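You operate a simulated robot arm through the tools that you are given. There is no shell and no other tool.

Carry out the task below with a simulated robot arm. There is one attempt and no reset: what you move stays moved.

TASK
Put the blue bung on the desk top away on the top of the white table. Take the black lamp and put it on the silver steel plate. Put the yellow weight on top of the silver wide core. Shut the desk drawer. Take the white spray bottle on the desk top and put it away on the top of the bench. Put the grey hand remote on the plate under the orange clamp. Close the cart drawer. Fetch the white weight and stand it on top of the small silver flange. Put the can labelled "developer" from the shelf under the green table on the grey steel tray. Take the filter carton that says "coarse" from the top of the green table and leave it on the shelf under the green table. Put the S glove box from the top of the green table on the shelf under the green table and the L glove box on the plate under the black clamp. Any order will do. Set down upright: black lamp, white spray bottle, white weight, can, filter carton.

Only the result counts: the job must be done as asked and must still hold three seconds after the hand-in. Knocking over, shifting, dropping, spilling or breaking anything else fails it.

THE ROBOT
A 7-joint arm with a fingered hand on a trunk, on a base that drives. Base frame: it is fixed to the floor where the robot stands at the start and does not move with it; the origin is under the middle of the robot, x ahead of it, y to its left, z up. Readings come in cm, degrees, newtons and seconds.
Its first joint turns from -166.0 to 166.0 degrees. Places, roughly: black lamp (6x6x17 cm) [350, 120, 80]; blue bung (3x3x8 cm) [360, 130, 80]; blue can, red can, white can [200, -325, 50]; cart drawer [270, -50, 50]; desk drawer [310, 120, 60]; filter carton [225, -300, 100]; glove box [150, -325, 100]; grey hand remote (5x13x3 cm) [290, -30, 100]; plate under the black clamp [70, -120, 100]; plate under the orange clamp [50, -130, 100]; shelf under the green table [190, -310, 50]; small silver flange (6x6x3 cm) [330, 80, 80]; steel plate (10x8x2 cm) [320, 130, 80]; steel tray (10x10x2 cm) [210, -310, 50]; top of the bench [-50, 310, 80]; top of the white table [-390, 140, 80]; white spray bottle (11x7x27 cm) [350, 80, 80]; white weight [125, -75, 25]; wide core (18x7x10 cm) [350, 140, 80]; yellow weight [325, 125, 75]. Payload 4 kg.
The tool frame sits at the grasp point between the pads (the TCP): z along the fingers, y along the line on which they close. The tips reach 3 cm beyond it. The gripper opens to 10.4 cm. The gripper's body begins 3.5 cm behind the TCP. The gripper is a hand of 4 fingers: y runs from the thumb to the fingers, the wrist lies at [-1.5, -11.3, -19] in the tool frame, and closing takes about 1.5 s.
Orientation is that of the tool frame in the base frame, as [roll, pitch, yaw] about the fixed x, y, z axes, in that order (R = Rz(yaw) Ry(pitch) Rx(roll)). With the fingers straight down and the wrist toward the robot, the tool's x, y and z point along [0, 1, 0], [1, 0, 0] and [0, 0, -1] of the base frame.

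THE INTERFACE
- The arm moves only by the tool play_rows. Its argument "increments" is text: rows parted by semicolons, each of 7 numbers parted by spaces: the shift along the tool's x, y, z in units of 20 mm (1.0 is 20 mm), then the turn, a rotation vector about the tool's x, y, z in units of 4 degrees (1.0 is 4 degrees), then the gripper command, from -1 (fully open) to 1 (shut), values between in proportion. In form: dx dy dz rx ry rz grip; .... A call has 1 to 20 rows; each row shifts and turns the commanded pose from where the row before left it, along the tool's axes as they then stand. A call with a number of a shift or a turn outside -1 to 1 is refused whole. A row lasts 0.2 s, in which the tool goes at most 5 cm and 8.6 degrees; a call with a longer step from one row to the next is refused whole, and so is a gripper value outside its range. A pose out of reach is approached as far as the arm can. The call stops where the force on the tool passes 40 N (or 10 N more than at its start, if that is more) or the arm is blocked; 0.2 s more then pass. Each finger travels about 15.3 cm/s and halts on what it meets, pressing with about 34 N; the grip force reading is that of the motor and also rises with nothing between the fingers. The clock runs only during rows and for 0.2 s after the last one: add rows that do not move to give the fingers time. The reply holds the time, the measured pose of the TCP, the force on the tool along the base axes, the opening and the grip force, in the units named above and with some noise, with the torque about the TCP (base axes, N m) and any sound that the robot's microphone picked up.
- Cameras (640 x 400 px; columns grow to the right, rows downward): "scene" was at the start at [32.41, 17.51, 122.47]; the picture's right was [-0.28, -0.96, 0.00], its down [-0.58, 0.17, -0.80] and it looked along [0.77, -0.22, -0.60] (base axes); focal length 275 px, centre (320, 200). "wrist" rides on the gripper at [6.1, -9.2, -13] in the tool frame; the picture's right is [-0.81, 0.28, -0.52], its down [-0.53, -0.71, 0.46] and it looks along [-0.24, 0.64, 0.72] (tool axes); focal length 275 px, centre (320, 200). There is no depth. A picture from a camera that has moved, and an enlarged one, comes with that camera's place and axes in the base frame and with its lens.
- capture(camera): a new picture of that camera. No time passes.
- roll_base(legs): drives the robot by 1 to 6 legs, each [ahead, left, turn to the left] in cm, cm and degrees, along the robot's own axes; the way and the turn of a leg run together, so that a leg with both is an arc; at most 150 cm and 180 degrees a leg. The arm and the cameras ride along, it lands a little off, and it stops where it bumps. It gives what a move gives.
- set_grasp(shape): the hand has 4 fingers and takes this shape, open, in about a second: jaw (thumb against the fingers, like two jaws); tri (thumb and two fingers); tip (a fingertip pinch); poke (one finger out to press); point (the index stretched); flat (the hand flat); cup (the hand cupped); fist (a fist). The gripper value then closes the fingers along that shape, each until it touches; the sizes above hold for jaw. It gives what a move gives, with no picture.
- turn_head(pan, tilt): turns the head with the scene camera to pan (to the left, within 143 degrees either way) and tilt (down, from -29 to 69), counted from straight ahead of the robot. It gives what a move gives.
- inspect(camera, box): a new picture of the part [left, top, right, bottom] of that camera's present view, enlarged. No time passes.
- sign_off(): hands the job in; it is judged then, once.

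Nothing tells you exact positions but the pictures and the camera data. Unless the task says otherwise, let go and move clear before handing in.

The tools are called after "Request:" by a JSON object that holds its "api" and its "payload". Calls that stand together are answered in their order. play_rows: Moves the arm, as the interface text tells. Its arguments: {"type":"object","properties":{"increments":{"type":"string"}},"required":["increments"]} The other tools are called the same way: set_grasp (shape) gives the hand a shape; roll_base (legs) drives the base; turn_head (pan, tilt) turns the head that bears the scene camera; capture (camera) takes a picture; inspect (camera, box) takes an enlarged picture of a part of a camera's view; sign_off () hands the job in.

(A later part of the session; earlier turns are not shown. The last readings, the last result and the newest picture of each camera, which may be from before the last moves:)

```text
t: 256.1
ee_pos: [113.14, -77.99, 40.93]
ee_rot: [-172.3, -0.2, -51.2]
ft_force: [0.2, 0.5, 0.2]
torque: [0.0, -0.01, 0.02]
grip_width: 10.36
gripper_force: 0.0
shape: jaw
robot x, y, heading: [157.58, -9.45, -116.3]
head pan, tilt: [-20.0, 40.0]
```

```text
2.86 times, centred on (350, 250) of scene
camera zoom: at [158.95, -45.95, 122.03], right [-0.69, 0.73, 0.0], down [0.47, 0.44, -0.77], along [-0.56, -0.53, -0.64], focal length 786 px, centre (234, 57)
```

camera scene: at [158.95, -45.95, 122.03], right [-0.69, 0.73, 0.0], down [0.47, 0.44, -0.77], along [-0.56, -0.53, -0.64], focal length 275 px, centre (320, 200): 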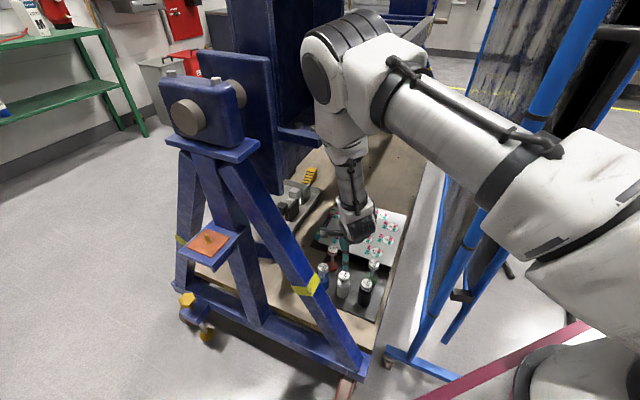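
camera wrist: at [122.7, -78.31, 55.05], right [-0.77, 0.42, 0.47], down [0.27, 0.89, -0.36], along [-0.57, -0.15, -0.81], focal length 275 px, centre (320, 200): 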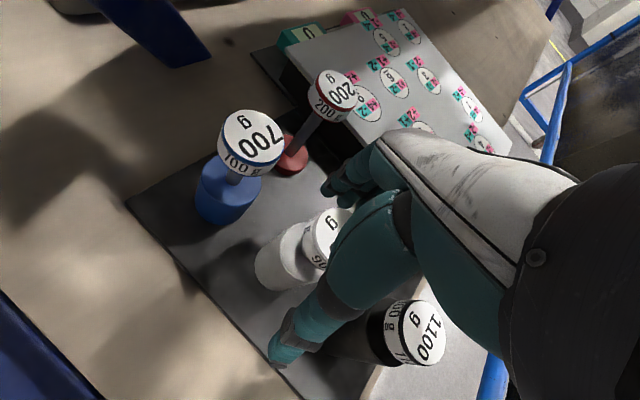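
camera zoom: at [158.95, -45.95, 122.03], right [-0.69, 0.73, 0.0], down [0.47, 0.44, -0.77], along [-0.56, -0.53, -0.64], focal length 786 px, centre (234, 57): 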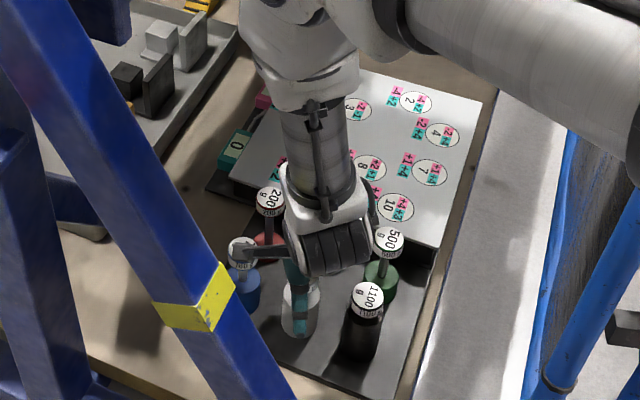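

The head is between thumb and fingers. Close.

Request:
{"api": "play_rows", "payload": {"increments": "0 0 0 0 0 0 1; 0 0 0 0 0 0 1; 0 0 0 0 0 0 1; 0 0 0 0 0 0 1; 0 0 0 0 0 0 1; 0 0 0 0 0 0 1; 0 0 0 0 0 0 1; 0 0 0 0 0 0 1"}}

Request:
{"api": "capture", "payload": {"camera": "wrist"}}

Request:
{"api": "inspect", "payload": {"camera": "scene", "box": [280, 180, 420, 320]}}

```text
t: 257.9
ee_pos: [113.07, -78.15, 40.96]
ee_rot: [-172.2, -0.2, -51.3]
ft_force: [0.9, -0.2, -0.2]
torque: [0.07, -0.07, 0.01]
grip_width: 2.22
gripper_force: 34.1
shape: jaw
robot x, y, heading: [158.23, -9.68, -116.4]
head pan, tilt: [-20.0, 40.0]
```

```text
taken
camera wrist: at [122.69, -78.32, 55.04], right [-0.77, 0.42, 0.47], down [0.27, 0.9, -0.36], along [-0.57, -0.15, -0.81], focal length 275 px, centre (320, 200)
```

wrist: 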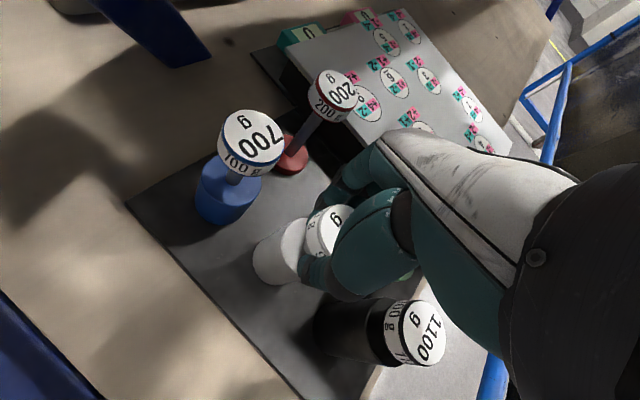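

```text
2.86 times, centred on (350, 250) of scene
camera zoom: at [158.93, -45.97, 122.02], right [-0.69, 0.73, 0.0], down [0.47, 0.44, -0.77], along [-0.56, -0.53, -0.64], focal length 786 px, centre (234, 57)
```

zoom: 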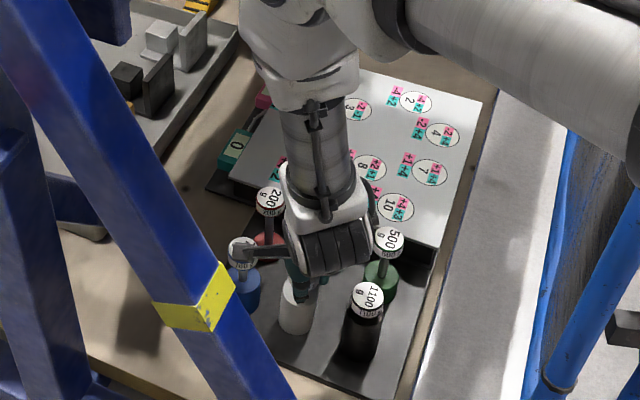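

Gripped. Lift straight up.

Request:
{"api": "play_rows", "payload": {"increments": "0 -0.07 -0.5 0 0 0 1; 0 -0.139 -0.99 0 0 0 1; 0 -0.139 -0.99 0 0 0 1; 0 -0.139 -0.99 0 0 0 1; 0 -0.139 -0.99 0 0 0 1; 0 -0.139 -0.99 0 0 0 1; 0 -0.139 -0.99 0 0 0 1; 0 -0.139 -0.99 0 0 0 1; 0 -0.139 -0.99 0 0 0 1; 0 0 0 0 0 0 1"}}

Request:
{"api": "capture", "payload": {"camera": "wrist"}}

Request:
{"api": "capture", "payload": {"camera": "scene"}}

```text
t: 260.1
ee_pos: [113.31, -78.04, 57.9]
ee_rot: [-172.2, -0.2, -51.3]
ft_force: [-0.1, -0.1, -8.8]
torque: [0.05, -0.08, -0.03]
grip_width: 2.23
gripper_force: 34.2
shape: jaw
robot x, y, heading: [157.93, -9.59, -116.3]
head pan, tilt: [-20.0, 40.0]
```

```text
taken
camera wrist: at [122.92, -78.21, 71.97], right [-0.78, 0.42, 0.47], down [0.27, 0.9, -0.36], along [-0.57, -0.15, -0.81], focal length 275 px, centre (320, 200)
```

wrist: 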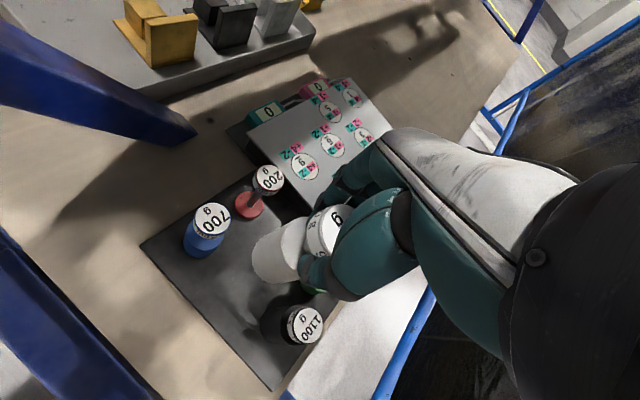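

```text
taken
camera scene: at [158.94, -45.97, 122.02], right [-0.69, 0.73, 0.0], down [0.47, 0.44, -0.77], along [-0.56, -0.53, -0.64], focal length 275 px, centre (320, 200)
```

scene: 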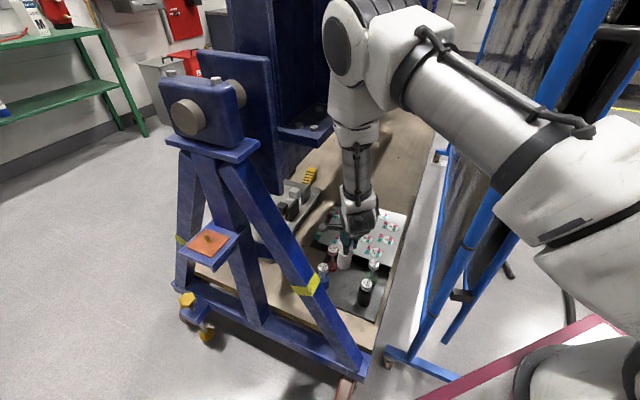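

Request:
{"api": "play_rows", "payload": {"increments": "0 -0.139 -0.99 0 0 0 1; 0 -0.139 -0.99 0 0 0 1; 0 -0.139 -0.99 0 0 0 1; 0 -0.139 -0.99 0 0 0 1; 0 -0.139 -0.99 0 0 0 1; 0 -0.139 -0.99 0 0 0 1; 0 -0.139 -0.99 0 0 0 1; 0 -0.139 -0.99 0 0 0 1; 0 -0.139 -0.99 0 0 0 1; 0 -0.139 -0.99 0 0 0 1; 0 -0.139 -0.99 0 0 0 1; 0 -0.139 -0.99 0 0 0 1; 0 -0.139 -0.99 0 0 0 1; 0 -0.139 -0.99 0 0 0 1; 0 -0.139 -0.99 0 0 0 1; 0 -0.139 -0.99 0 0 0 1; 0 -0.139 -0.99 0 0 0 1; 0 -0.139 -0.99 0 0 0 1; 0 -0.139 -0.99 0 0 0 1; 0 0 0 0 0 0 1"}}

Request:
{"api": "play_rows", "payload": {"increments": "0 -0.139 -0.99 0 0 0 1; 0 -0.139 -0.99 0 0 0 1; 0 -0.139 -0.99 0 0 0 1; 0 -0.139 -0.99 0 0 0 1; 0 -0.139 -0.99 0 0 0 1; 0 -0.139 -0.99 0 0 0 1; 0 -0.139 -0.99 0 0 0 1; 0 -0.139 -0.99 0 0 0 1; 0 0 0 -1 0 0 1; 0 0 0 -1 0 0 1; 0 0 0 0 0 0 1"}}

Request:
{"api": "capture", "payload": {"camera": "scene"}}

```text
t: 264.3
ee_pos: [113.48, -77.83, 95.88]
ee_rot: [-172.2, -0.2, -51.3]
ft_force: [-0.4, -0.5, -7.6]
torque: [0.04, -0.04, 0.04]
grip_width: 2.22
gripper_force: 33.8
shape: jaw
robot x, y, heading: [158.42, -9.38, -116.7]
head pan, tilt: [-20.0, 40.0]
```

```text
t: 266.7
ee_pos: [113.28, -77.85, 111.89]
ee_rot: [179.7, -0.2, -51.4]
ft_force: [0.3, -0.3, -8.3]
torque: [0.11, -0.14, 0.01]
grip_width: 2.26
gripper_force: 34.3
shape: jaw
robot x, y, heading: [158.06, -9.25, -116.6]
head pan, tilt: [-20.0, 40.0]
```

```text
taken
camera scene: at [158.93, -45.97, 122.02], right [-0.69, 0.73, 0.0], down [0.47, 0.44, -0.77], along [-0.56, -0.53, -0.64], focal length 275 px, centre (320, 200)
```

scene: 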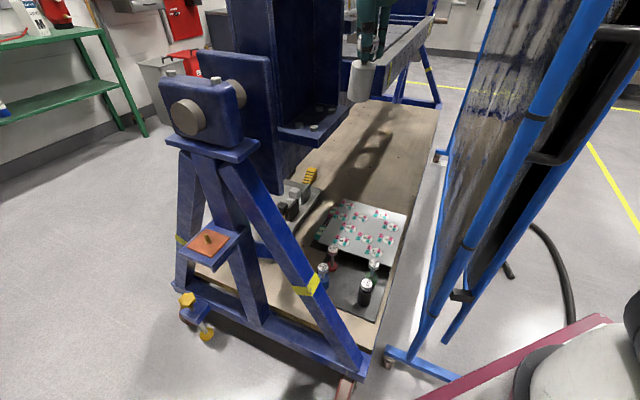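

The white weight is held (≈0.9 kg) and its neighbours are untouched. I back out the way I came, then straighten the hand and retract.

Request:
{"api": "roll_base", "payload": {"legs": [[-18.5, 29.6, 0]]}}

Request:
{"api": "play_rows", "payload": {"increments": "0 0 0 0 0 -0.92 1; 0 0 0 0 0 -0.92 1; 0 0 0 0 0 -0.92 1; 0 0 0 0 0 -0.92 1; 0 0 0 0 0 -0.92 1; 0 0 0 0 0 -0.92 1; 0 0 0 0 0 -0.92 1; 0 -0.9 -0.3 0 0 0 1; 0 -0.9 -0.3 0 0 0 1; 0 -0.9 -0.3 0 0 0 1; 0 -0.9 -0.3 0 0 0 1; 0 -0.9 -0.3 0 0 0 1; 0 0 0 0 0 0 1"}}

Request:
{"api": "roll_base", "payload": {"legs": [[-65, -43.8, 0], [0, 0, -112], [0, 0, -112.5]]}}

Request:
{"api": "turn_head", "payload": {"pan": 0, "tilt": 20}}

Request:
{"api": "capture", "payload": {"camera": "scene"}}

```text
t: 269.0
ee_pos: [148.93, -74.4, 111.98]
ee_rot: [179.8, -0.1, -51.1]
ft_force: [0.1, 1.0, -9.2]
torque: [0.12, -0.14, -0.01]
grip_width: 2.23
gripper_force: 33.6
shape: jaw
robot x, y, heading: [193.23, -6.18, -116.3]
head pan, tilt: [-20.0, 40.0]
```

```text
t: 271.8
ee_pos: [152.9, -66.33, 115.0]
ee_rot: [179.7, 0.0, -25.4]
ft_force: [-0.6, -1.3, -10.0]
torque: [0.16, -0.02, 0.0]
grip_width: 2.24
gripper_force: 33.4
shape: jaw
robot x, y, heading: [193.37, -6.23, -116.5]
head pan, tilt: [-20.0, 40.0]
```

```text
t: 285.4
ee_pos: [253.87, 86.6, 115.04]
ee_rot: [179.9, -0.2, 110.3]
ft_force: [-0.2, 0.2, -8.2]
torque: [-0.08, 0.14, -0.01]
grip_width: 2.23
gripper_force: 33.8
shape: jaw
robot x, y, heading: [183.3, 71.65, 19.5]
head pan, tilt: [-20.0, 40.0]
```

```text
t: 286.2
ee_pos: [253.98, 86.48, 114.99]
ee_rot: [179.8, -0.1, 110.3]
ft_force: [-0.4, 0.4, -9.0]
torque: [-0.07, 0.18, 0.0]
grip_width: 2.18
gripper_force: 33.8
shape: jaw
robot x, y, heading: [182.9, 71.53, 19.5]
head pan, tilt: [0.0, 20.0]
```

```text
taken
camera scene: at [207.89, 101.48, 125.16], right [0.33, -0.94, 0.0], down [-0.32, -0.11, -0.94], along [0.89, 0.31, -0.34], focal length 275 px, centre (320, 200)
```

scene: 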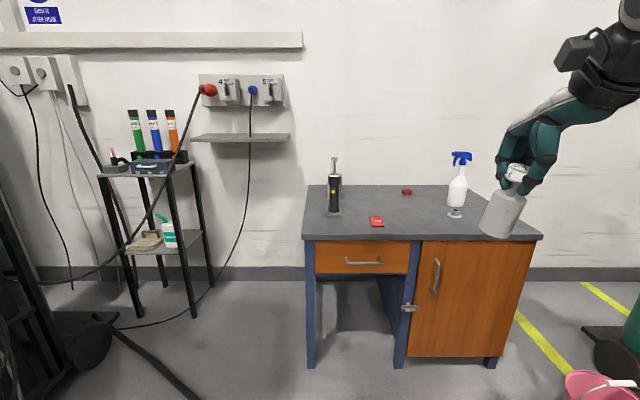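

I'm back in the main aisle facing the desk with the weight. I drive up to the desk to put it on the small flange near the spray bottle.

Request:
{"api": "roll_base", "payload": {"legs": [[70, -7, -0.5]]}}

Request:
{"api": "play_rows", "payload": {"increments": "0 0 0 1 0 0 1; 0 0 0 1 0 0 1; 0 0 0 0 0 0 1"}}

Request:
{"api": "turn_head", "payload": {"pan": -25, "tilt": 40}}

Request:
{"api": "capture", "payload": {"camera": "scene"}}

Request:
{"api": "capture", "payload": {"camera": "wrist"}}

```text
t: 290.0
ee_pos: [321.14, 100.24, 114.95]
ee_rot: [179.8, 0.0, 109.1]
ft_force: [-0.1, 0.8, -8.8]
torque: [-0.1, 0.2, -0.01]
grip_width: 2.24
gripper_force: 34.0
shape: jaw
robot x, y, heading: [250.19, 86.85, 18.3]
head pan, tilt: [0.0, 20.0]
```

```text
t: 290.8
ee_pos: [321.14, 100.32, 114.9]
ee_rot: [-172.2, -0.1, 109.0]
ft_force: [-0.3, -0.4, -9.0]
torque: [-0.07, 0.1, 0.01]
grip_width: 2.23
gripper_force: 34.0
shape: jaw
robot x, y, heading: [249.75, 87.27, 18.2]
head pan, tilt: [0.0, 20.0]
```

```text
t: 291.7
ee_pos: [321.09, 100.27, 114.89]
ee_rot: [-172.1, -0.1, 109.1]
ft_force: [0.2, -0.6, -8.8]
torque: [-0.08, 0.08, 0.03]
grip_width: 2.23
gripper_force: 34.1
shape: jaw
robot x, y, heading: [249.85, 87.0, 18.2]
head pan, tilt: [-25.0, 40.0]
```

```text
taken
camera scene: at [275.01, 112.29, 122.03], right [-0.12, -0.99, 0.0], down [-0.64, 0.08, -0.77], along [0.76, -0.09, -0.64], focal length 275 px, centre (320, 200)
```

scene: 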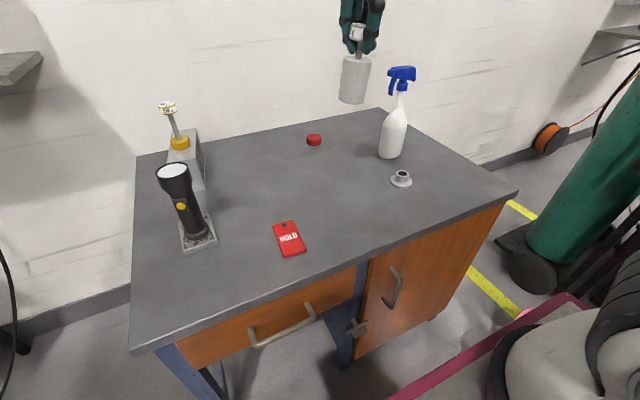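

```text
taken
camera wrist: at [312.25, 103.6, 129.05], right [0.59, -0.65, 0.47], down [-0.55, -0.75, -0.36], along [0.59, -0.05, -0.81], focal length 275 px, centre (320, 200)
```

wrist: 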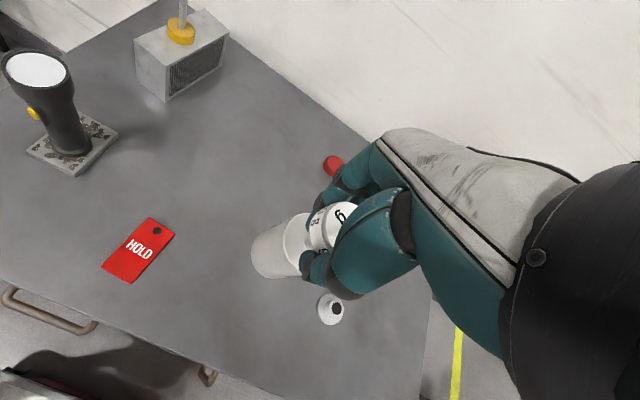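

Request:
{"api": "inspect", "payload": {"camera": "scene", "box": [310, 0, 450, 200]}}

Request:
{"api": "inspect", "payload": {"camera": "wrist", "box": [220, 170, 400, 340]}}

```text
2.00 times, centred on (380, 100) of scene
camera zoom: at [275.01, 112.29, 122.03], right [-0.12, -0.99, 0.0], down [-0.64, 0.08, -0.77], along [0.76, -0.09, -0.64], focal length 550 px, centre (200, 400)
```

zoom: 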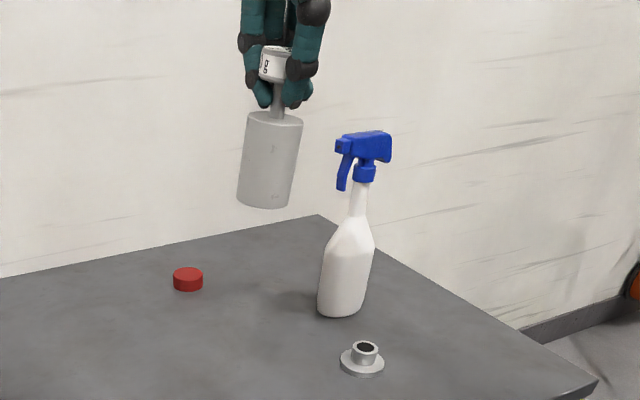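

```text
2.35 times, centred on (310, 255) of wrist
camera zoom: at [312.25, 103.6, 129.05], right [0.59, -0.65, 0.47], down [-0.55, -0.75, -0.36], along [0.59, -0.05, -0.81], focal length 648 px, centre (344, 71)
```

zoom: 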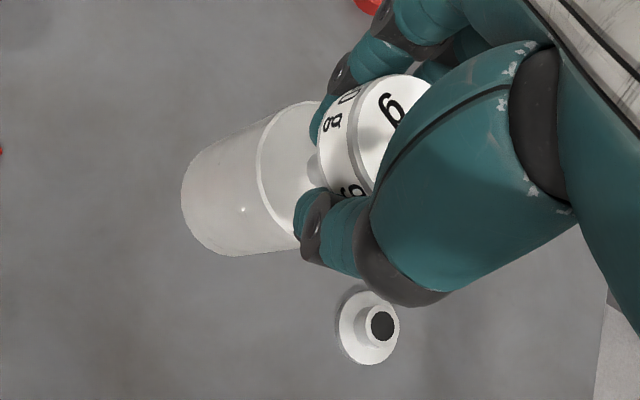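

Flange hub top is at (334,83.1,79.6). I carry the weight over it, correcting a slight tilt I see in the weight.

Request:
{"api": "play_rows", "payload": {"increments": "-0.93 0.297 -0.041 0 0 0 1; -0.93 0.297 -0.041 0 0 0 1; -0.93 0.297 -0.041 0 0 0 1; -0.93 0.297 -0.041 0 0 0 1; -0.93 0.297 -0.041 0 0 0 1; -0.93 0.297 -0.041 0 0 0 1; -0.93 0.297 -0.041 0 0 0 1; -0.93 0.297 -0.041 0 0 0 1; -0.93 0.297 -0.041 0 0 0 1; -0.93 0.297 -0.041 0 0 0 1; -0.93 0.297 -0.041 0 0 0 1; 0 0 0 0.8 0 0 1; 0 0 0 0 -0.5 0 1; 0 0 0 0 0 0 1"}}

Request:
{"api": "inspect", "payload": {"camera": "scene", "box": [330, 0, 470, 200]}}

Request:
{"api": "capture", "payload": {"camera": "wrist"}}

```text
t: 294.7
ee_pos: [334.06, 83.0, 114.91]
ee_rot: [-169.1, 1.9, 109.4]
ft_force: [0.0, -0.2, -9.4]
torque: [-0.02, 0.1, -0.03]
grip_width: 2.22
gripper_force: 34.2
shape: jaw
robot x, y, heading: [249.95, 86.65, 18.2]
head pan, tilt: [-25.0, 40.0]
```

```text
2.00 times, centred on (400, 100) of scene
camera zoom: at [275.02, 112.27, 122.02], right [-0.12, -0.99, 0.0], down [-0.64, 0.08, -0.77], along [0.76, -0.09, -0.64], focal length 550 px, centre (160, 400)
```

zoom: 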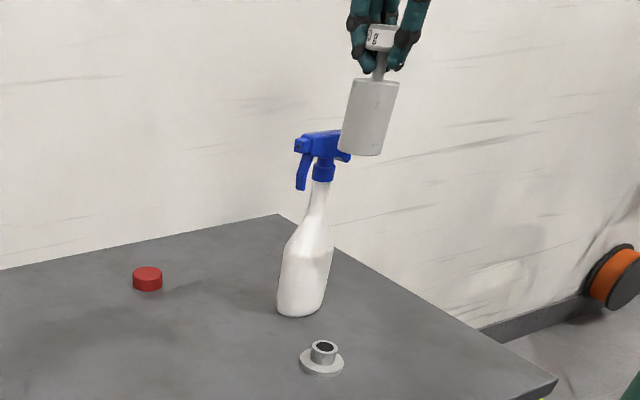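

```text
taken
camera wrist: at [325.71, 87.03, 129.21], right [0.61, -0.63, 0.48], down [-0.56, -0.77, -0.29], along [0.56, -0.09, -0.83], focal length 275 px, centre (320, 200)
```

wrist: 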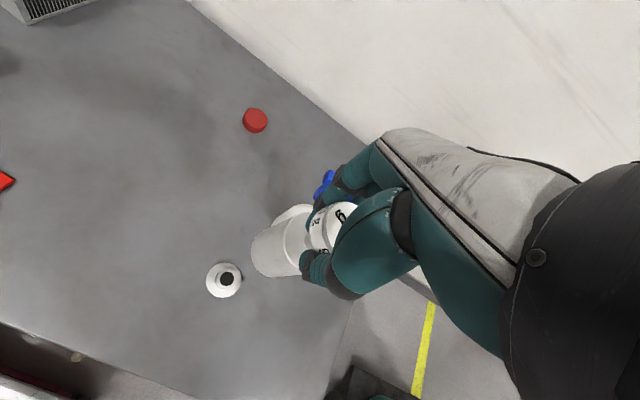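

Request:
{"api": "play_rows", "payload": {"increments": "0.033 0.189 0.98 0 0 0 1; 0.033 0.189 0.98 0 0 0 1; 0.033 0.189 0.98 0 0 0 1; 0.033 0.189 0.98 0 0 0 1; 0.033 0.189 0.98 0 0 0 1; 0.033 0.189 0.98 0 0 0 1; 0.033 0.189 0.98 0 0 0 1; 0.033 0.189 0.98 0 0 0 1; 0.033 0.189 0.98 0 0 0 1; 0 0 0 0 0 0 1"}}

Request:
{"api": "inspect", "payload": {"camera": "scene", "box": [340, 60, 460, 200]}}

Request:
{"api": "inspect", "payload": {"camera": "wrist", "box": [200, 170, 380, 320]}}

```text
t: 296.9
ee_pos: [333.96, 83.16, 96.92]
ee_rot: [-169.0, 1.8, 109.5]
ft_force: [0.2, 0.8, -9.2]
torque: [-0.06, 0.08, 0.0]
grip_width: 2.22
gripper_force: 33.9
shape: jaw
robot x, y, heading: [249.59, 86.84, 18.2]
head pan, tilt: [-25.0, 40.0]
```

```text
2.86 times, centred on (400, 130) of scene
camera zoom: at [275.01, 112.27, 122.02], right [-0.12, -0.99, 0.0], down [-0.64, 0.08, -0.77], along [0.76, -0.09, -0.64], focal length 786 px, centre (91, 400)
```

zoom: 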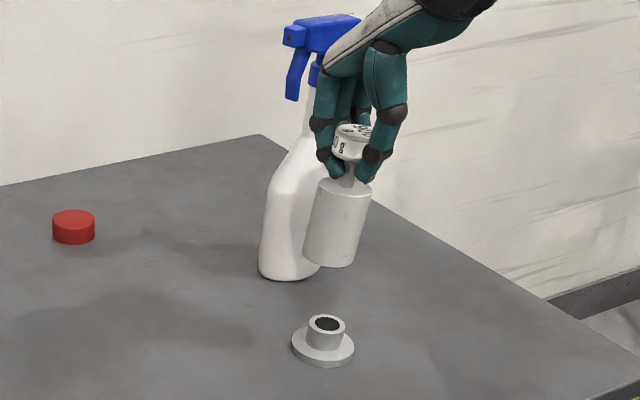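

```text
2.67 times, centred on (290, 245) of wrist
camera zoom: at [325.66, 87.16, 111.15], right [0.61, -0.63, 0.48], down [-0.56, -0.77, -0.29], along [0.56, -0.09, -0.83], focal length 734 px, centre (400, 80)
```

zoom: 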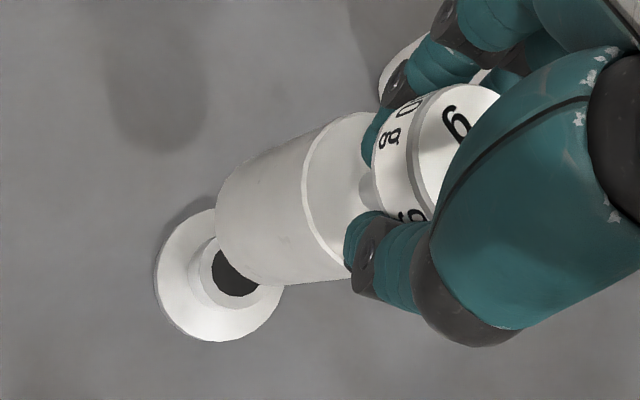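

Request:
{"api": "play_rows", "payload": {"increments": "-0.15 0.2 0.9 0 0 0 1; -0.15 0.2 0.9 0 0 0 1; -0.15 0.2 0.85 0 0 0 1; 0 0 0 0 0 0 1"}}

Request:
{"api": "inspect", "payload": {"camera": "scene", "box": [360, 90, 450, 200]}}

Request:
{"api": "inspect", "payload": {"camera": "wrist", "box": [200, 170, 380, 320]}}

```text
t: 297.9
ee_pos: [334.49, 82.1, 91.54]
ee_rot: [-169.0, 1.9, 109.4]
ft_force: [-0.2, -0.8, -8.2]
torque: [-0.02, 0.1, -0.02]
grip_width: 2.19
gripper_force: 34.1
shape: jaw
robot x, y, heading: [249.82, 86.85, 18.1]
head pan, tilt: [-25.0, 40.0]
```

```text
3.64 times, centred on (405, 145) of scene
camera zoom: at [275.02, 112.27, 122.02], right [-0.12, -0.99, 0.0], down [-0.64, 0.08, -0.77], along [0.76, -0.09, -0.64], focal length 1001 px, centre (11, 400)
```

zoom: 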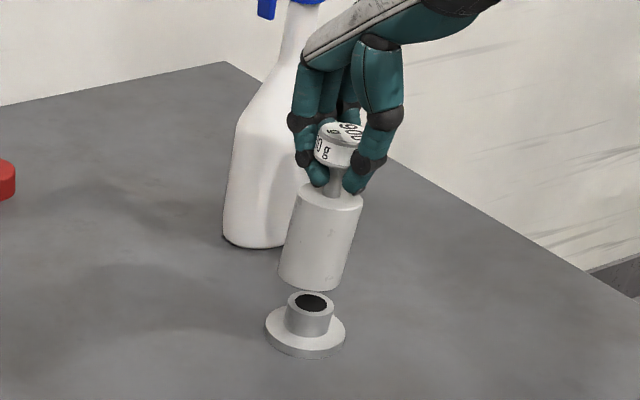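

```text
2.67 times, centred on (290, 245) of wrist
camera zoom: at [326.22, 86.06, 105.72], right [0.61, -0.63, 0.48], down [-0.56, -0.77, -0.29], along [0.56, -0.09, -0.83], focal length 734 px, centre (400, 80)
```

zoom: 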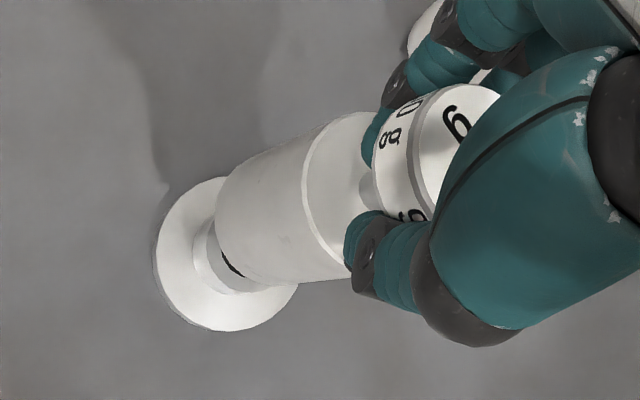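

Request:
{"api": "play_rows", "payload": {"increments": "-0.12 -0.1 0.2 0 0 0 1; 0 0.04 0.2 0 0 0 1; 0 0 0 0 0 0 1"}}

Request:
{"api": "inspect", "payload": {"camera": "scene", "box": [370, 110, 440, 200]}}

Request:
{"api": "inspect", "payload": {"camera": "wrist", "box": [200, 170, 380, 320]}}

```text
t: 298.7
ee_pos: [334.41, 81.77, 90.79]
ee_rot: [-168.9, 1.8, 109.5]
ft_force: [-0.1, -0.1, -8.5]
torque: [0.0, 0.06, 0.01]
grip_width: 2.2
gripper_force: 34.0
shape: jaw
robot x, y, heading: [249.42, 86.78, 18.2]
head pan, tilt: [-25.0, 40.0]
```

```text
4.44 times, centred on (405, 155) of scene
camera zoom: at [275.02, 112.27, 122.02], right [-0.12, -0.99, 0.0], down [-0.64, 0.08, -0.77], along [0.76, -0.09, -0.64], focal length 1223 px, centre (-58, 400)
```

zoom: 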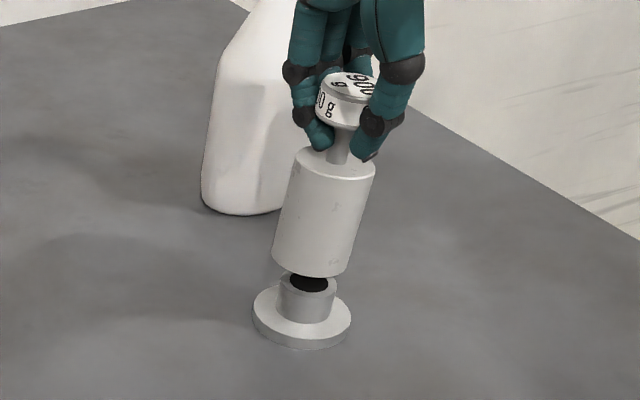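

```text
2.67 times, centred on (290, 245) of wrist
camera zoom: at [326.06, 85.83, 105.06], right [0.61, -0.63, 0.48], down [-0.56, -0.77, -0.29], along [0.56, -0.09, -0.83], focal length 734 px, centre (400, 80)
```

zoom: 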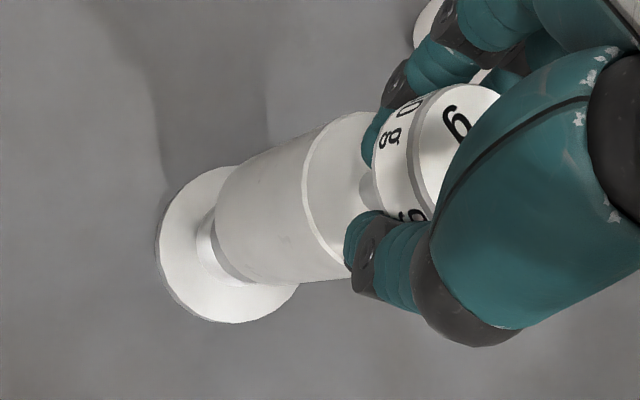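

Request:
{"api": "play_rows", "payload": {"increments": "0 0.02 0.1 0 0 0 1; 0 0.02 0.1 0 0 0 1; 0 0.02 0.1 0 0 0 1; 0 0.02 0.1 0 0 0 1; 0 0 0 0 0 0 1"}}

Request:
{"api": "inspect", "payload": {"camera": "scene", "box": [370, 110, 440, 200]}}

```text
t: 299.9
ee_pos: [334.3, 81.76, 89.87]
ee_rot: [-169.0, 1.9, 109.4]
ft_force: [0.1, 0.0, -9.0]
torque: [-0.03, 0.09, 0.01]
grip_width: 2.22
gripper_force: 34.2
shape: jaw
robot x, y, heading: [250.03, 86.81, 18.1]
head pan, tilt: [-25.0, 40.0]
```

```text
4.44 times, centred on (405, 155) of scene
camera zoom: at [275.02, 112.27, 122.02], right [-0.12, -0.99, 0.0], down [-0.64, 0.08, -0.77], along [0.76, -0.09, -0.64], focal length 1223 px, centre (-58, 400)
```

zoom: 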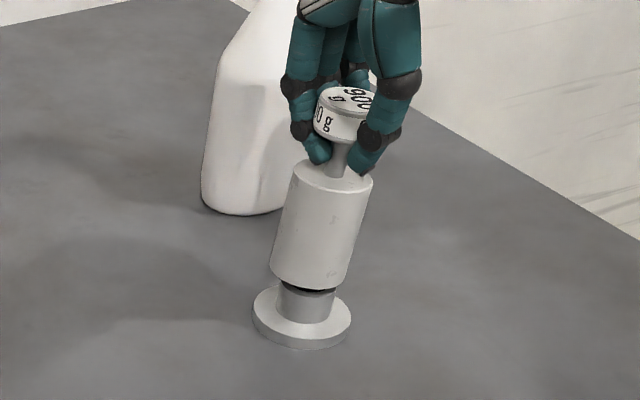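

Request:
{"api": "play_rows", "payload": {"increments": "0 0.02 0.1 0 0 0 1; 0 0.02 0.1 0 0 0 1; 0 0.02 0.1 0 0 0 1; 0 0 0 0 0 0 1"}}

Request:
{"api": "inspect", "payload": {"camera": "scene", "box": [370, 110, 440, 200]}}

Request:
{"api": "inspect", "payload": {"camera": "wrist", "box": [200, 170, 380, 320]}}

```text
t: 300.9
ee_pos: [334.38, 81.85, 89.47]
ee_rot: [-169.1, 1.9, 109.5]
ft_force: [0.3, 1.8, 6.6]
torque: [0.0, -0.07, 0.04]
grip_width: 2.25
gripper_force: 34.7
shape: jaw
robot x, y, heading: [250.23, 86.9, 18.1]
head pan, tilt: [-25.0, 40.0]
```

```text
4.44 times, centred on (405, 155) of scene
camera zoom: at [274.97, 112.29, 122.03], right [-0.12, -0.99, 0.0], down [-0.64, 0.08, -0.77], along [0.76, -0.09, -0.64], focal length 1223 px, centre (-58, 400)
```

zoom: 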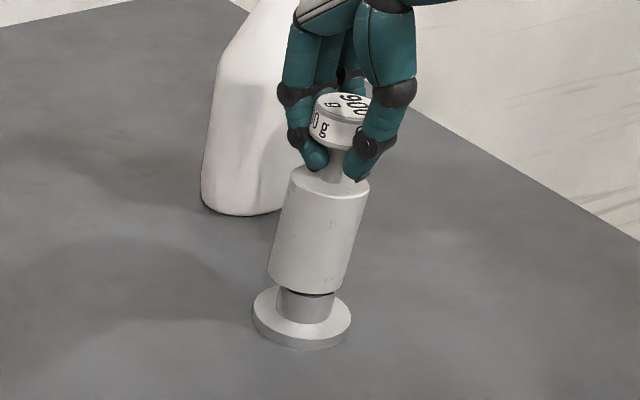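

```text
2.67 times, centred on (290, 245) of wrist
camera zoom: at [326.09, 85.87, 103.69], right [0.61, -0.63, 0.48], down [-0.56, -0.77, -0.29], along [0.56, -0.09, -0.82], focal length 734 px, centre (400, 80)
```

zoom: 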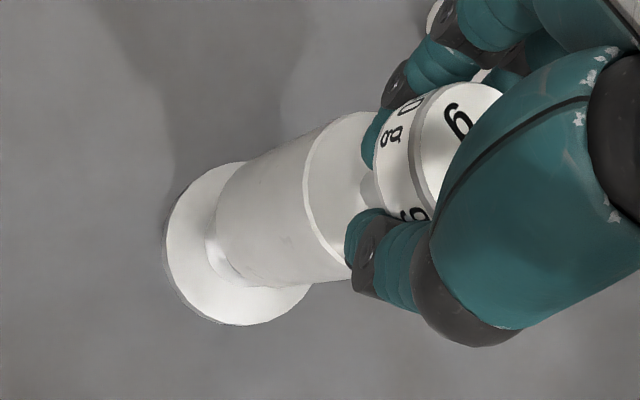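

The weight sits centred and upright on the hub. Release gently and lift away.

Request:
{"api": "play_rows", "payload": {"increments": "0 -0.01 -0.05 0 0 0 1; 0 0 0 0 0 0 1; 0 0 0 0 0 0 0.7; 0 0 0 0 0 0 0.5; 0 0 0 0 0 0 0.3; 0 0 0 0 0 0 0.1; 0 0 0 0 0 0 -0.2; 0 0 0 0 0 0 -0.5; 0 0 0 0 0 0 -0.8; 0 0 0 0 0 0 -0.8; 0 0 0 0 0 0 -0.8"}}

Request:
{"api": "inspect", "payload": {"camera": "scene", "box": [350, 60, 460, 200]}}

Request:
{"api": "capture", "payload": {"camera": "wrist"}}

```text
t: 303.3
ee_pos: [334.31, 81.81, 89.54]
ee_rot: [-169.0, 1.8, 109.5]
ft_force: [0.2, 0.3, 0.2]
torque: [0.01, -0.01, 0.01]
grip_width: 9.37
gripper_force: 0.1
shape: jaw
robot x, y, heading: [250.03, 86.97, 18.0]
head pan, tilt: [-25.0, 40.0]
```

```text
2.86 times, centred on (405, 130) of scene
camera zoom: at [274.99, 112.28, 122.03], right [-0.12, -0.99, 0.0], down [-0.64, 0.08, -0.77], along [0.76, -0.09, -0.64], focal length 786 px, centre (77, 400)
```

zoom: 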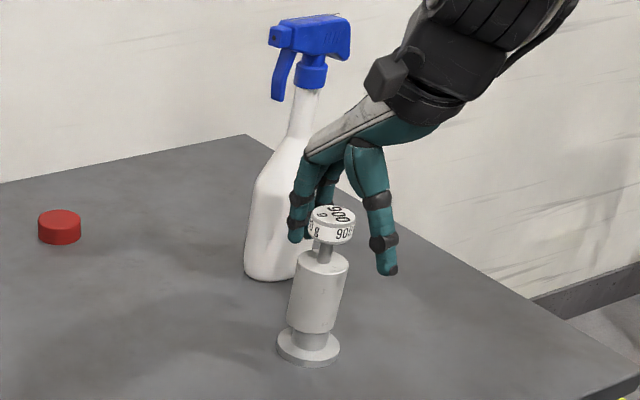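

```text
taken
camera wrist: at [326.08, 85.83, 103.76], right [0.61, -0.63, 0.48], down [-0.56, -0.77, -0.29], along [0.56, -0.09, -0.83], focal length 275 px, centre (320, 200)
```

wrist: 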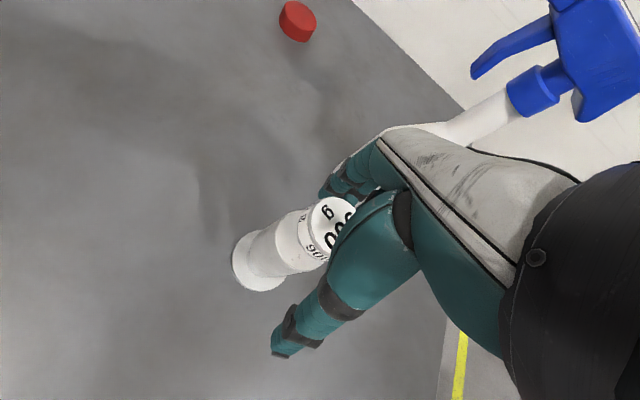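

The white weight stands on the flange. Lift the hand straight up.

Request:
{"api": "play_rows", "payload": {"increments": "-0.017 -0.095 -0.49 0 0 0 -0.8; -0.033 -0.189 -0.98 0 0 0 -0.8; -0.033 -0.189 -0.98 0 0 0 -0.8; -0.033 -0.189 -0.98 0 0 0 -0.8; -0.033 -0.189 -0.98 0 0 0 -0.8; -0.033 -0.189 -0.98 0 0 0 -0.8; -0.033 -0.189 -0.98 0 0 0 -0.8; -0.033 -0.189 -0.98 0 0 0 -0.8; -0.033 -0.189 -0.98 0 0 0 -0.8; -0.033 -0.189 -0.98 0 0 0 -0.8; -0.033 -0.189 -0.98 0 0 0 -1; -0.033 -0.189 -0.98 0 0 0 -1; 0 0 0 0 0 0 -1"}}

Request:
{"api": "capture", "payload": {"camera": "scene"}}

Request:
{"api": "capture", "payload": {"camera": "wrist"}}

```text
t: 306.1
ee_pos: [334.38, 81.8, 112.54]
ee_rot: [-168.9, 1.8, 109.4]
ft_force: [0.4, -0.8, -0.3]
torque: [0.02, -0.01, 0.01]
grip_width: 10.38
gripper_force: 0.1
shape: jaw
robot x, y, heading: [249.86, 86.91, 18.1]
head pan, tilt: [-25.0, 40.0]
```

```text
taken
camera scene: at [274.99, 112.28, 122.03], right [-0.12, -0.99, 0.0], down [-0.64, 0.08, -0.77], along [0.76, -0.09, -0.64], focal length 275 px, centre (320, 200)
```

scene: 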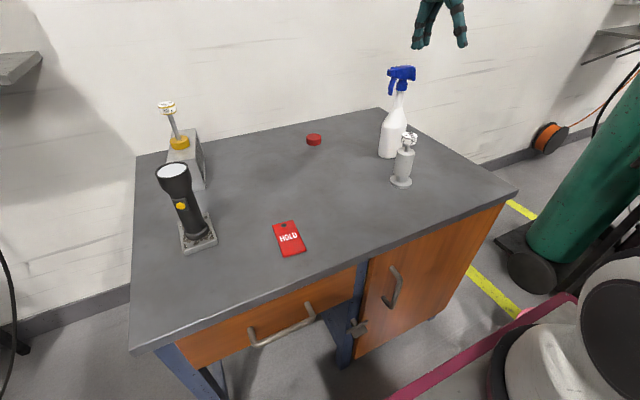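

```text
taken
camera wrist: at [326.12, 85.72, 126.76], right [0.61, -0.63, 0.48], down [-0.56, -0.77, -0.29], along [0.56, -0.09, -0.83], focal length 275 px, centre (320, 200)
```

wrist: 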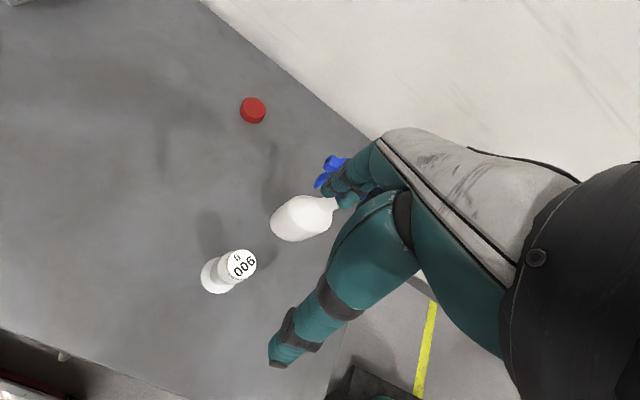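

Weight placed. Next the spray bottle; let me zoom on its head from both cameras.

Request:
{"api": "inspect", "payload": {"camera": "scene", "box": [350, 40, 450, 200]}}

Request:
{"api": "play_rows", "payload": {"increments": "0.9 -0.9 -0.3 -0.9 0 0 -1; 0.9 -0.9 -0.3 -0.9 0 0 -1; 0.9 -0.9 -0.3 -0.9 0 0 -1; 0.9 -0.9 -0.3 0 0.45 0 -1; 0.9 -0.9 -0.3 0 0 0 -1; 0.9 -0.9 0 0 0 0 -1; 0 0 0 0 0 0 -1"}}

Request:
{"api": "capture", "payload": {"camera": "wrist"}}

```text
2.50 times, centred on (400, 120) of scene
camera zoom: at [274.99, 112.28, 122.03], right [-0.12, -0.99, 0.0], down [-0.64, 0.08, -0.77], along [0.76, -0.09, -0.64], focal length 688 px, centre (120, 400)
```

zoom: 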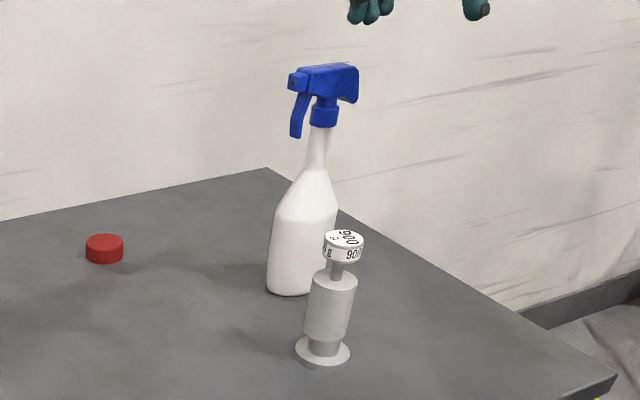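

```text
t: 307.7
ee_pos: [320.73, 88.63, 115.89]
ee_rot: [-179.8, 0.1, 109.5]
ft_force: [0.7, -0.3, -1.1]
torque: [-0.02, -0.03, -0.01]
grip_width: 10.37
gripper_force: 0.1
shape: jaw
robot x, y, heading: [249.93, 86.8, 18.2]
head pan, tilt: [-25.0, 40.0]
```

```text
taken
camera wrist: at [310.08, 91.32, 128.77], right [0.53, -0.67, 0.52], down [-0.5, -0.74, -0.45], along [0.69, -0.02, -0.73], focal length 275 px, centre (320, 200)
```

wrist: 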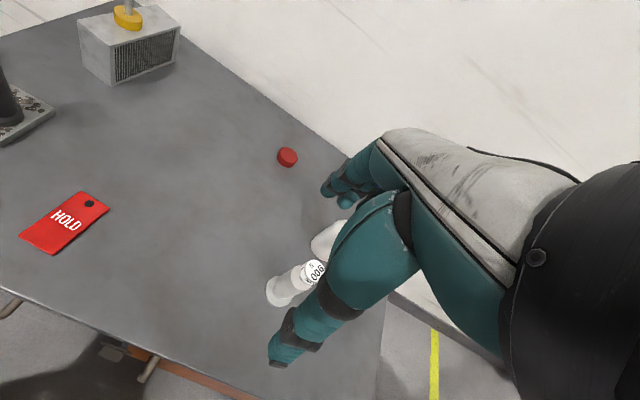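

The bottle axis is near (349.6,81.3) with its head at z≈98–103. I shift the base a bit closer and bring the hand above the bottle head with a matching yaw.

Request:
{"api": "roll_base", "payload": {"legs": [[8, -7, 0.8]]}}

Request:
{"api": "play_rows", "payload": {"increments": "0 0 -0.3 0 0 0.9 -1; 0 0 -0.3 0 0 0.9 -1; 0 0 -0.3 0 0 0.9 -1; 0 0 -0.3 0 0 0.9 -1; 0 0 0 0 0 0 -1"}}

Request:
{"api": "turn_head", "payload": {"pan": -32, "tilt": 35}}

Request:
{"api": "capture", "payload": {"camera": "scene"}}

Request:
{"api": "capture", "payload": {"camera": "wrist"}}

```text
t: 308.9
ee_pos: [330.51, 85.53, 115.84]
ee_rot: [-179.7, 0.1, 110.2]
ft_force: [-0.2, 0.2, 0.1]
torque: [0.0, -0.01, -0.03]
grip_width: 10.39
gripper_force: 0.0
shape: jaw
robot x, y, heading: [259.6, 82.97, 19.1]
head pan, tilt: [-25.0, 40.0]
```

```text
t: 310.1
ee_pos: [330.62, 85.52, 118.22]
ee_rot: [-179.9, 0.2, 95.7]
ft_force: [0.5, -0.5, 0.0]
torque: [0.01, 0.0, 0.0]
grip_width: 10.37
gripper_force: 0.0
shape: jaw
robot x, y, heading: [260.0, 82.7, 18.8]
head pan, tilt: [-25.0, 40.0]
```

```text
t: 310.7
ee_pos: [330.6, 85.72, 118.1]
ee_rot: [-179.9, 0.0, 95.9]
ft_force: [-0.4, 0.5, -0.4]
torque: [-0.01, -0.02, 0.02]
grip_width: 10.36
gripper_force: 0.0
shape: jaw
robot x, y, heading: [259.65, 82.81, 18.8]
head pan, tilt: [-32.0, 35.0]
```

```text
taken
camera scene: at [284.55, 107.57, 122.78], right [-0.23, -0.97, 0.0], down [-0.56, 0.13, -0.82], along [0.8, -0.18, -0.57], focal length 275 px, centre (320, 200)
```

scene: 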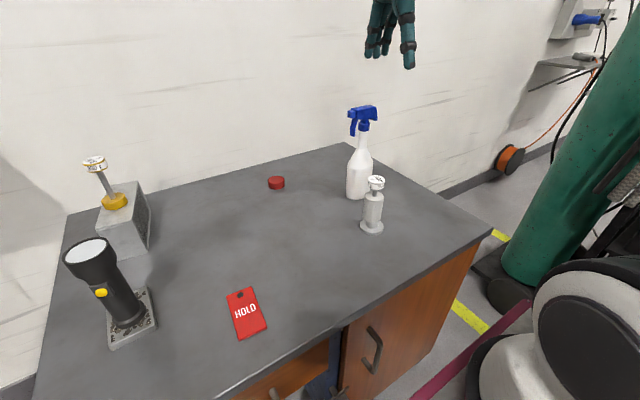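

```text
taken
camera wrist: at [320.83, 90.77, 131.09], right [0.36, -0.78, 0.52], down [-0.66, -0.6, -0.45], along [0.66, -0.18, -0.73], focal length 275 px, centre (320, 200)
```

wrist: 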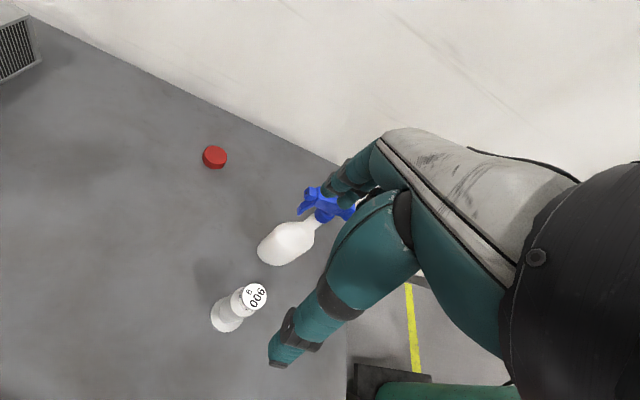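

Request:
{"api": "inspect", "payload": {"camera": "scene", "box": [325, 90, 405, 210]}}

Request:
{"api": "inspect", "payload": {"camera": "wrist", "box": [240, 160, 380, 280]}}

```text
3.33 times, centred on (365, 150) of scene
camera zoom: at [284.55, 107.57, 122.78], right [-0.23, -0.97, 0.0], down [-0.56, 0.13, -0.82], along [0.8, -0.18, -0.57], focal length 917 px, centre (170, 367)
```

zoom: 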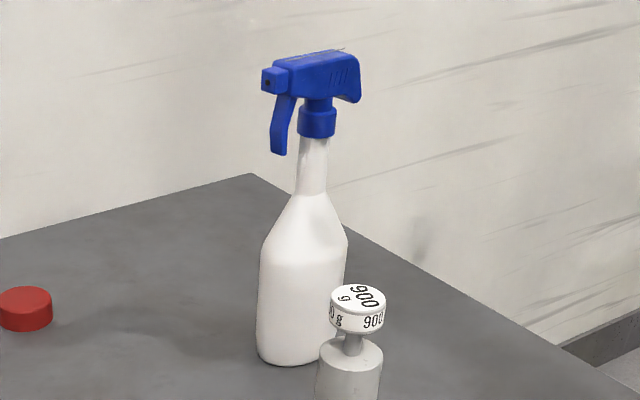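

```text
3.33 times, centred on (310, 220) of wrist
camera zoom: at [320.83, 90.77, 131.09], right [0.36, -0.78, 0.52], down [-0.66, -0.6, -0.45], along [0.66, -0.18, -0.73], focal length 918 px, centre (353, 133)
```

zoom: 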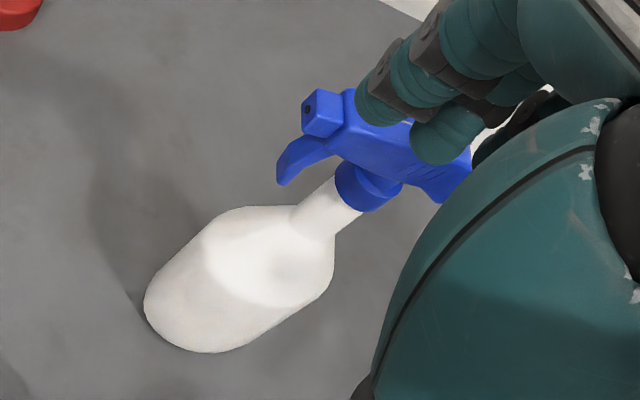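

The head's thin direction is about 20° azimuth, so I rotate back to yaw ≈110 and move above (349.5,81.2).

Request:
{"api": "play_rows", "payload": {"increments": "-0.589 0.903 0 0 0 -0.9 -1; -0.589 0.903 0 0 0 -0.9 -1; -0.589 0.903 0 0 0 -0.9 -1; -0.589 0.903 0 0 0 -0.9 -1; -0.5 0.903 0 0 0 0 -1; -0.5 0.903 0 0 0 0 -1; -0.5 0.903 0 0 0 0 -1; -0.4 0.903 0 0 0 0 -1; 0 0 0 0 0 0 -1"}}

Request:
{"api": "capture", "payload": {"camera": "wrist"}}

Request:
{"api": "inspect", "payload": {"camera": "scene", "box": [310, 20, 430, 200]}}

```text
t: 312.7
ee_pos: [346.6, 81.17, 118.39]
ee_rot: [-179.8, 0.1, 110.2]
ft_force: [0.1, 0.1, -0.3]
torque: [0.0, -0.01, 0.0]
grip_width: 10.35
gripper_force: 0.1
shape: jaw
robot x, y, heading: [259.23, 82.84, 18.6]
head pan, tilt: [-32.0, 35.0]
```

```text
taken
camera wrist: at [336.02, 83.81, 131.26], right [0.54, -0.66, 0.52], down [-0.49, -0.75, -0.45], along [0.69, -0.01, -0.73], focal length 275 px, centre (320, 200)
```

wrist: 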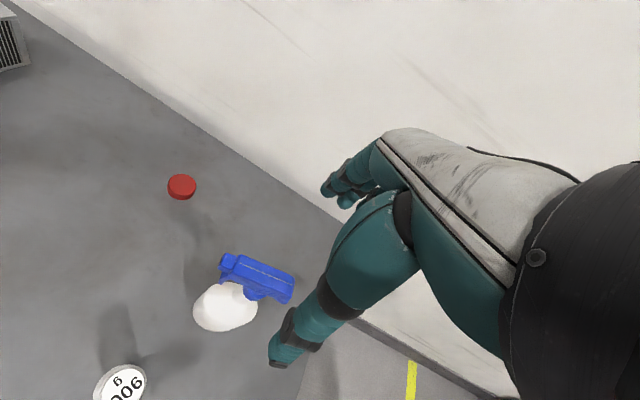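

```text
2.22 times, centred on (370, 110) of scene
camera zoom: at [284.55, 107.56, 122.78], right [-0.23, -0.97, 0.0], down [-0.56, 0.13, -0.82], along [0.8, -0.19, -0.57], focal length 612 px, centre (209, 400)
```

zoom: 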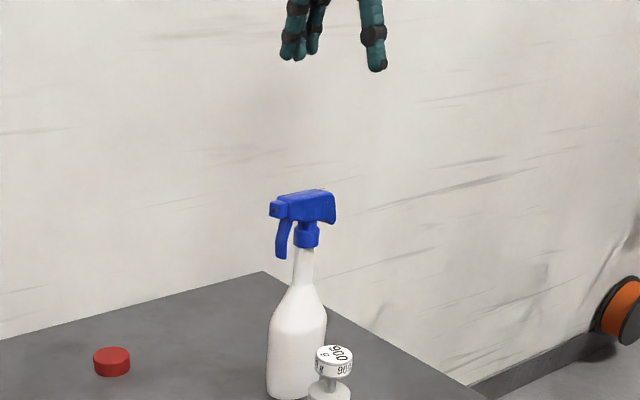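

Request:
{"api": "play_rows", "payload": {"increments": "-0.185 0.675 0 0 0 -1 -1; -0.185 0.675 0 0 0 -1 -1; 0 0 1 0 0 0 -1; 0 0 1 0 0 0 -1; 0 0 1 0 0 0 -1; 0 0 1 0 0 0 -1; 0 0 1 0 0 0 -1; 0 0 0 0 0 0 -1"}}

Request:
{"api": "capture", "payload": {"camera": "wrist"}}

Request:
{"api": "inspect", "payload": {"camera": "scene", "box": [310, 20, 430, 200]}}

```text
t: 314.5
ee_pos: [349.25, 81.54, 108.16]
ee_rot: [-179.7, -0.1, 118.3]
ft_force: [0.6, 0.4, 0.5]
torque: [0.0, -0.01, 0.01]
grip_width: 10.39
gripper_force: 0.0
shape: jaw
robot x, y, heading: [259.55, 83.06, 19.0]
head pan, tilt: [-32.0, 35.0]
```

```text
taken
camera wrist: at [338.35, 82.58, 121.02], right [0.63, -0.58, 0.52], down [-0.38, -0.81, -0.45], along [0.68, 0.09, -0.73], focal length 275 px, centre (320, 200)
```

wrist: 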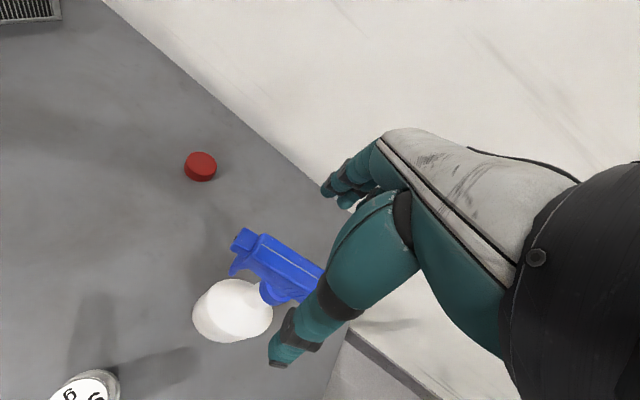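

```text
2.22 times, centred on (370, 110) of scene
camera zoom: at [284.55, 107.56, 122.78], right [-0.23, -0.97, 0.0], down [-0.56, 0.13, -0.82], along [0.8, -0.19, -0.57], focal length 612 px, centre (209, 400)
```

zoom: 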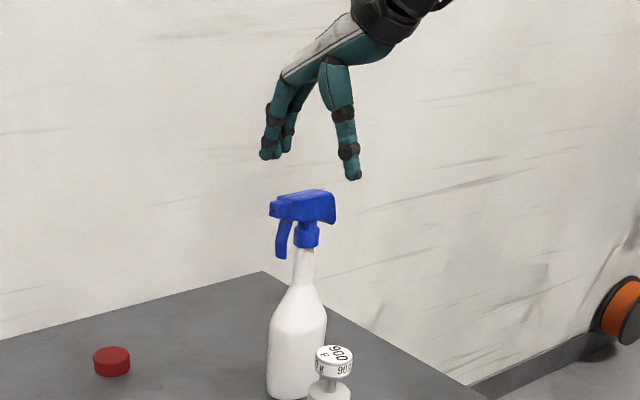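

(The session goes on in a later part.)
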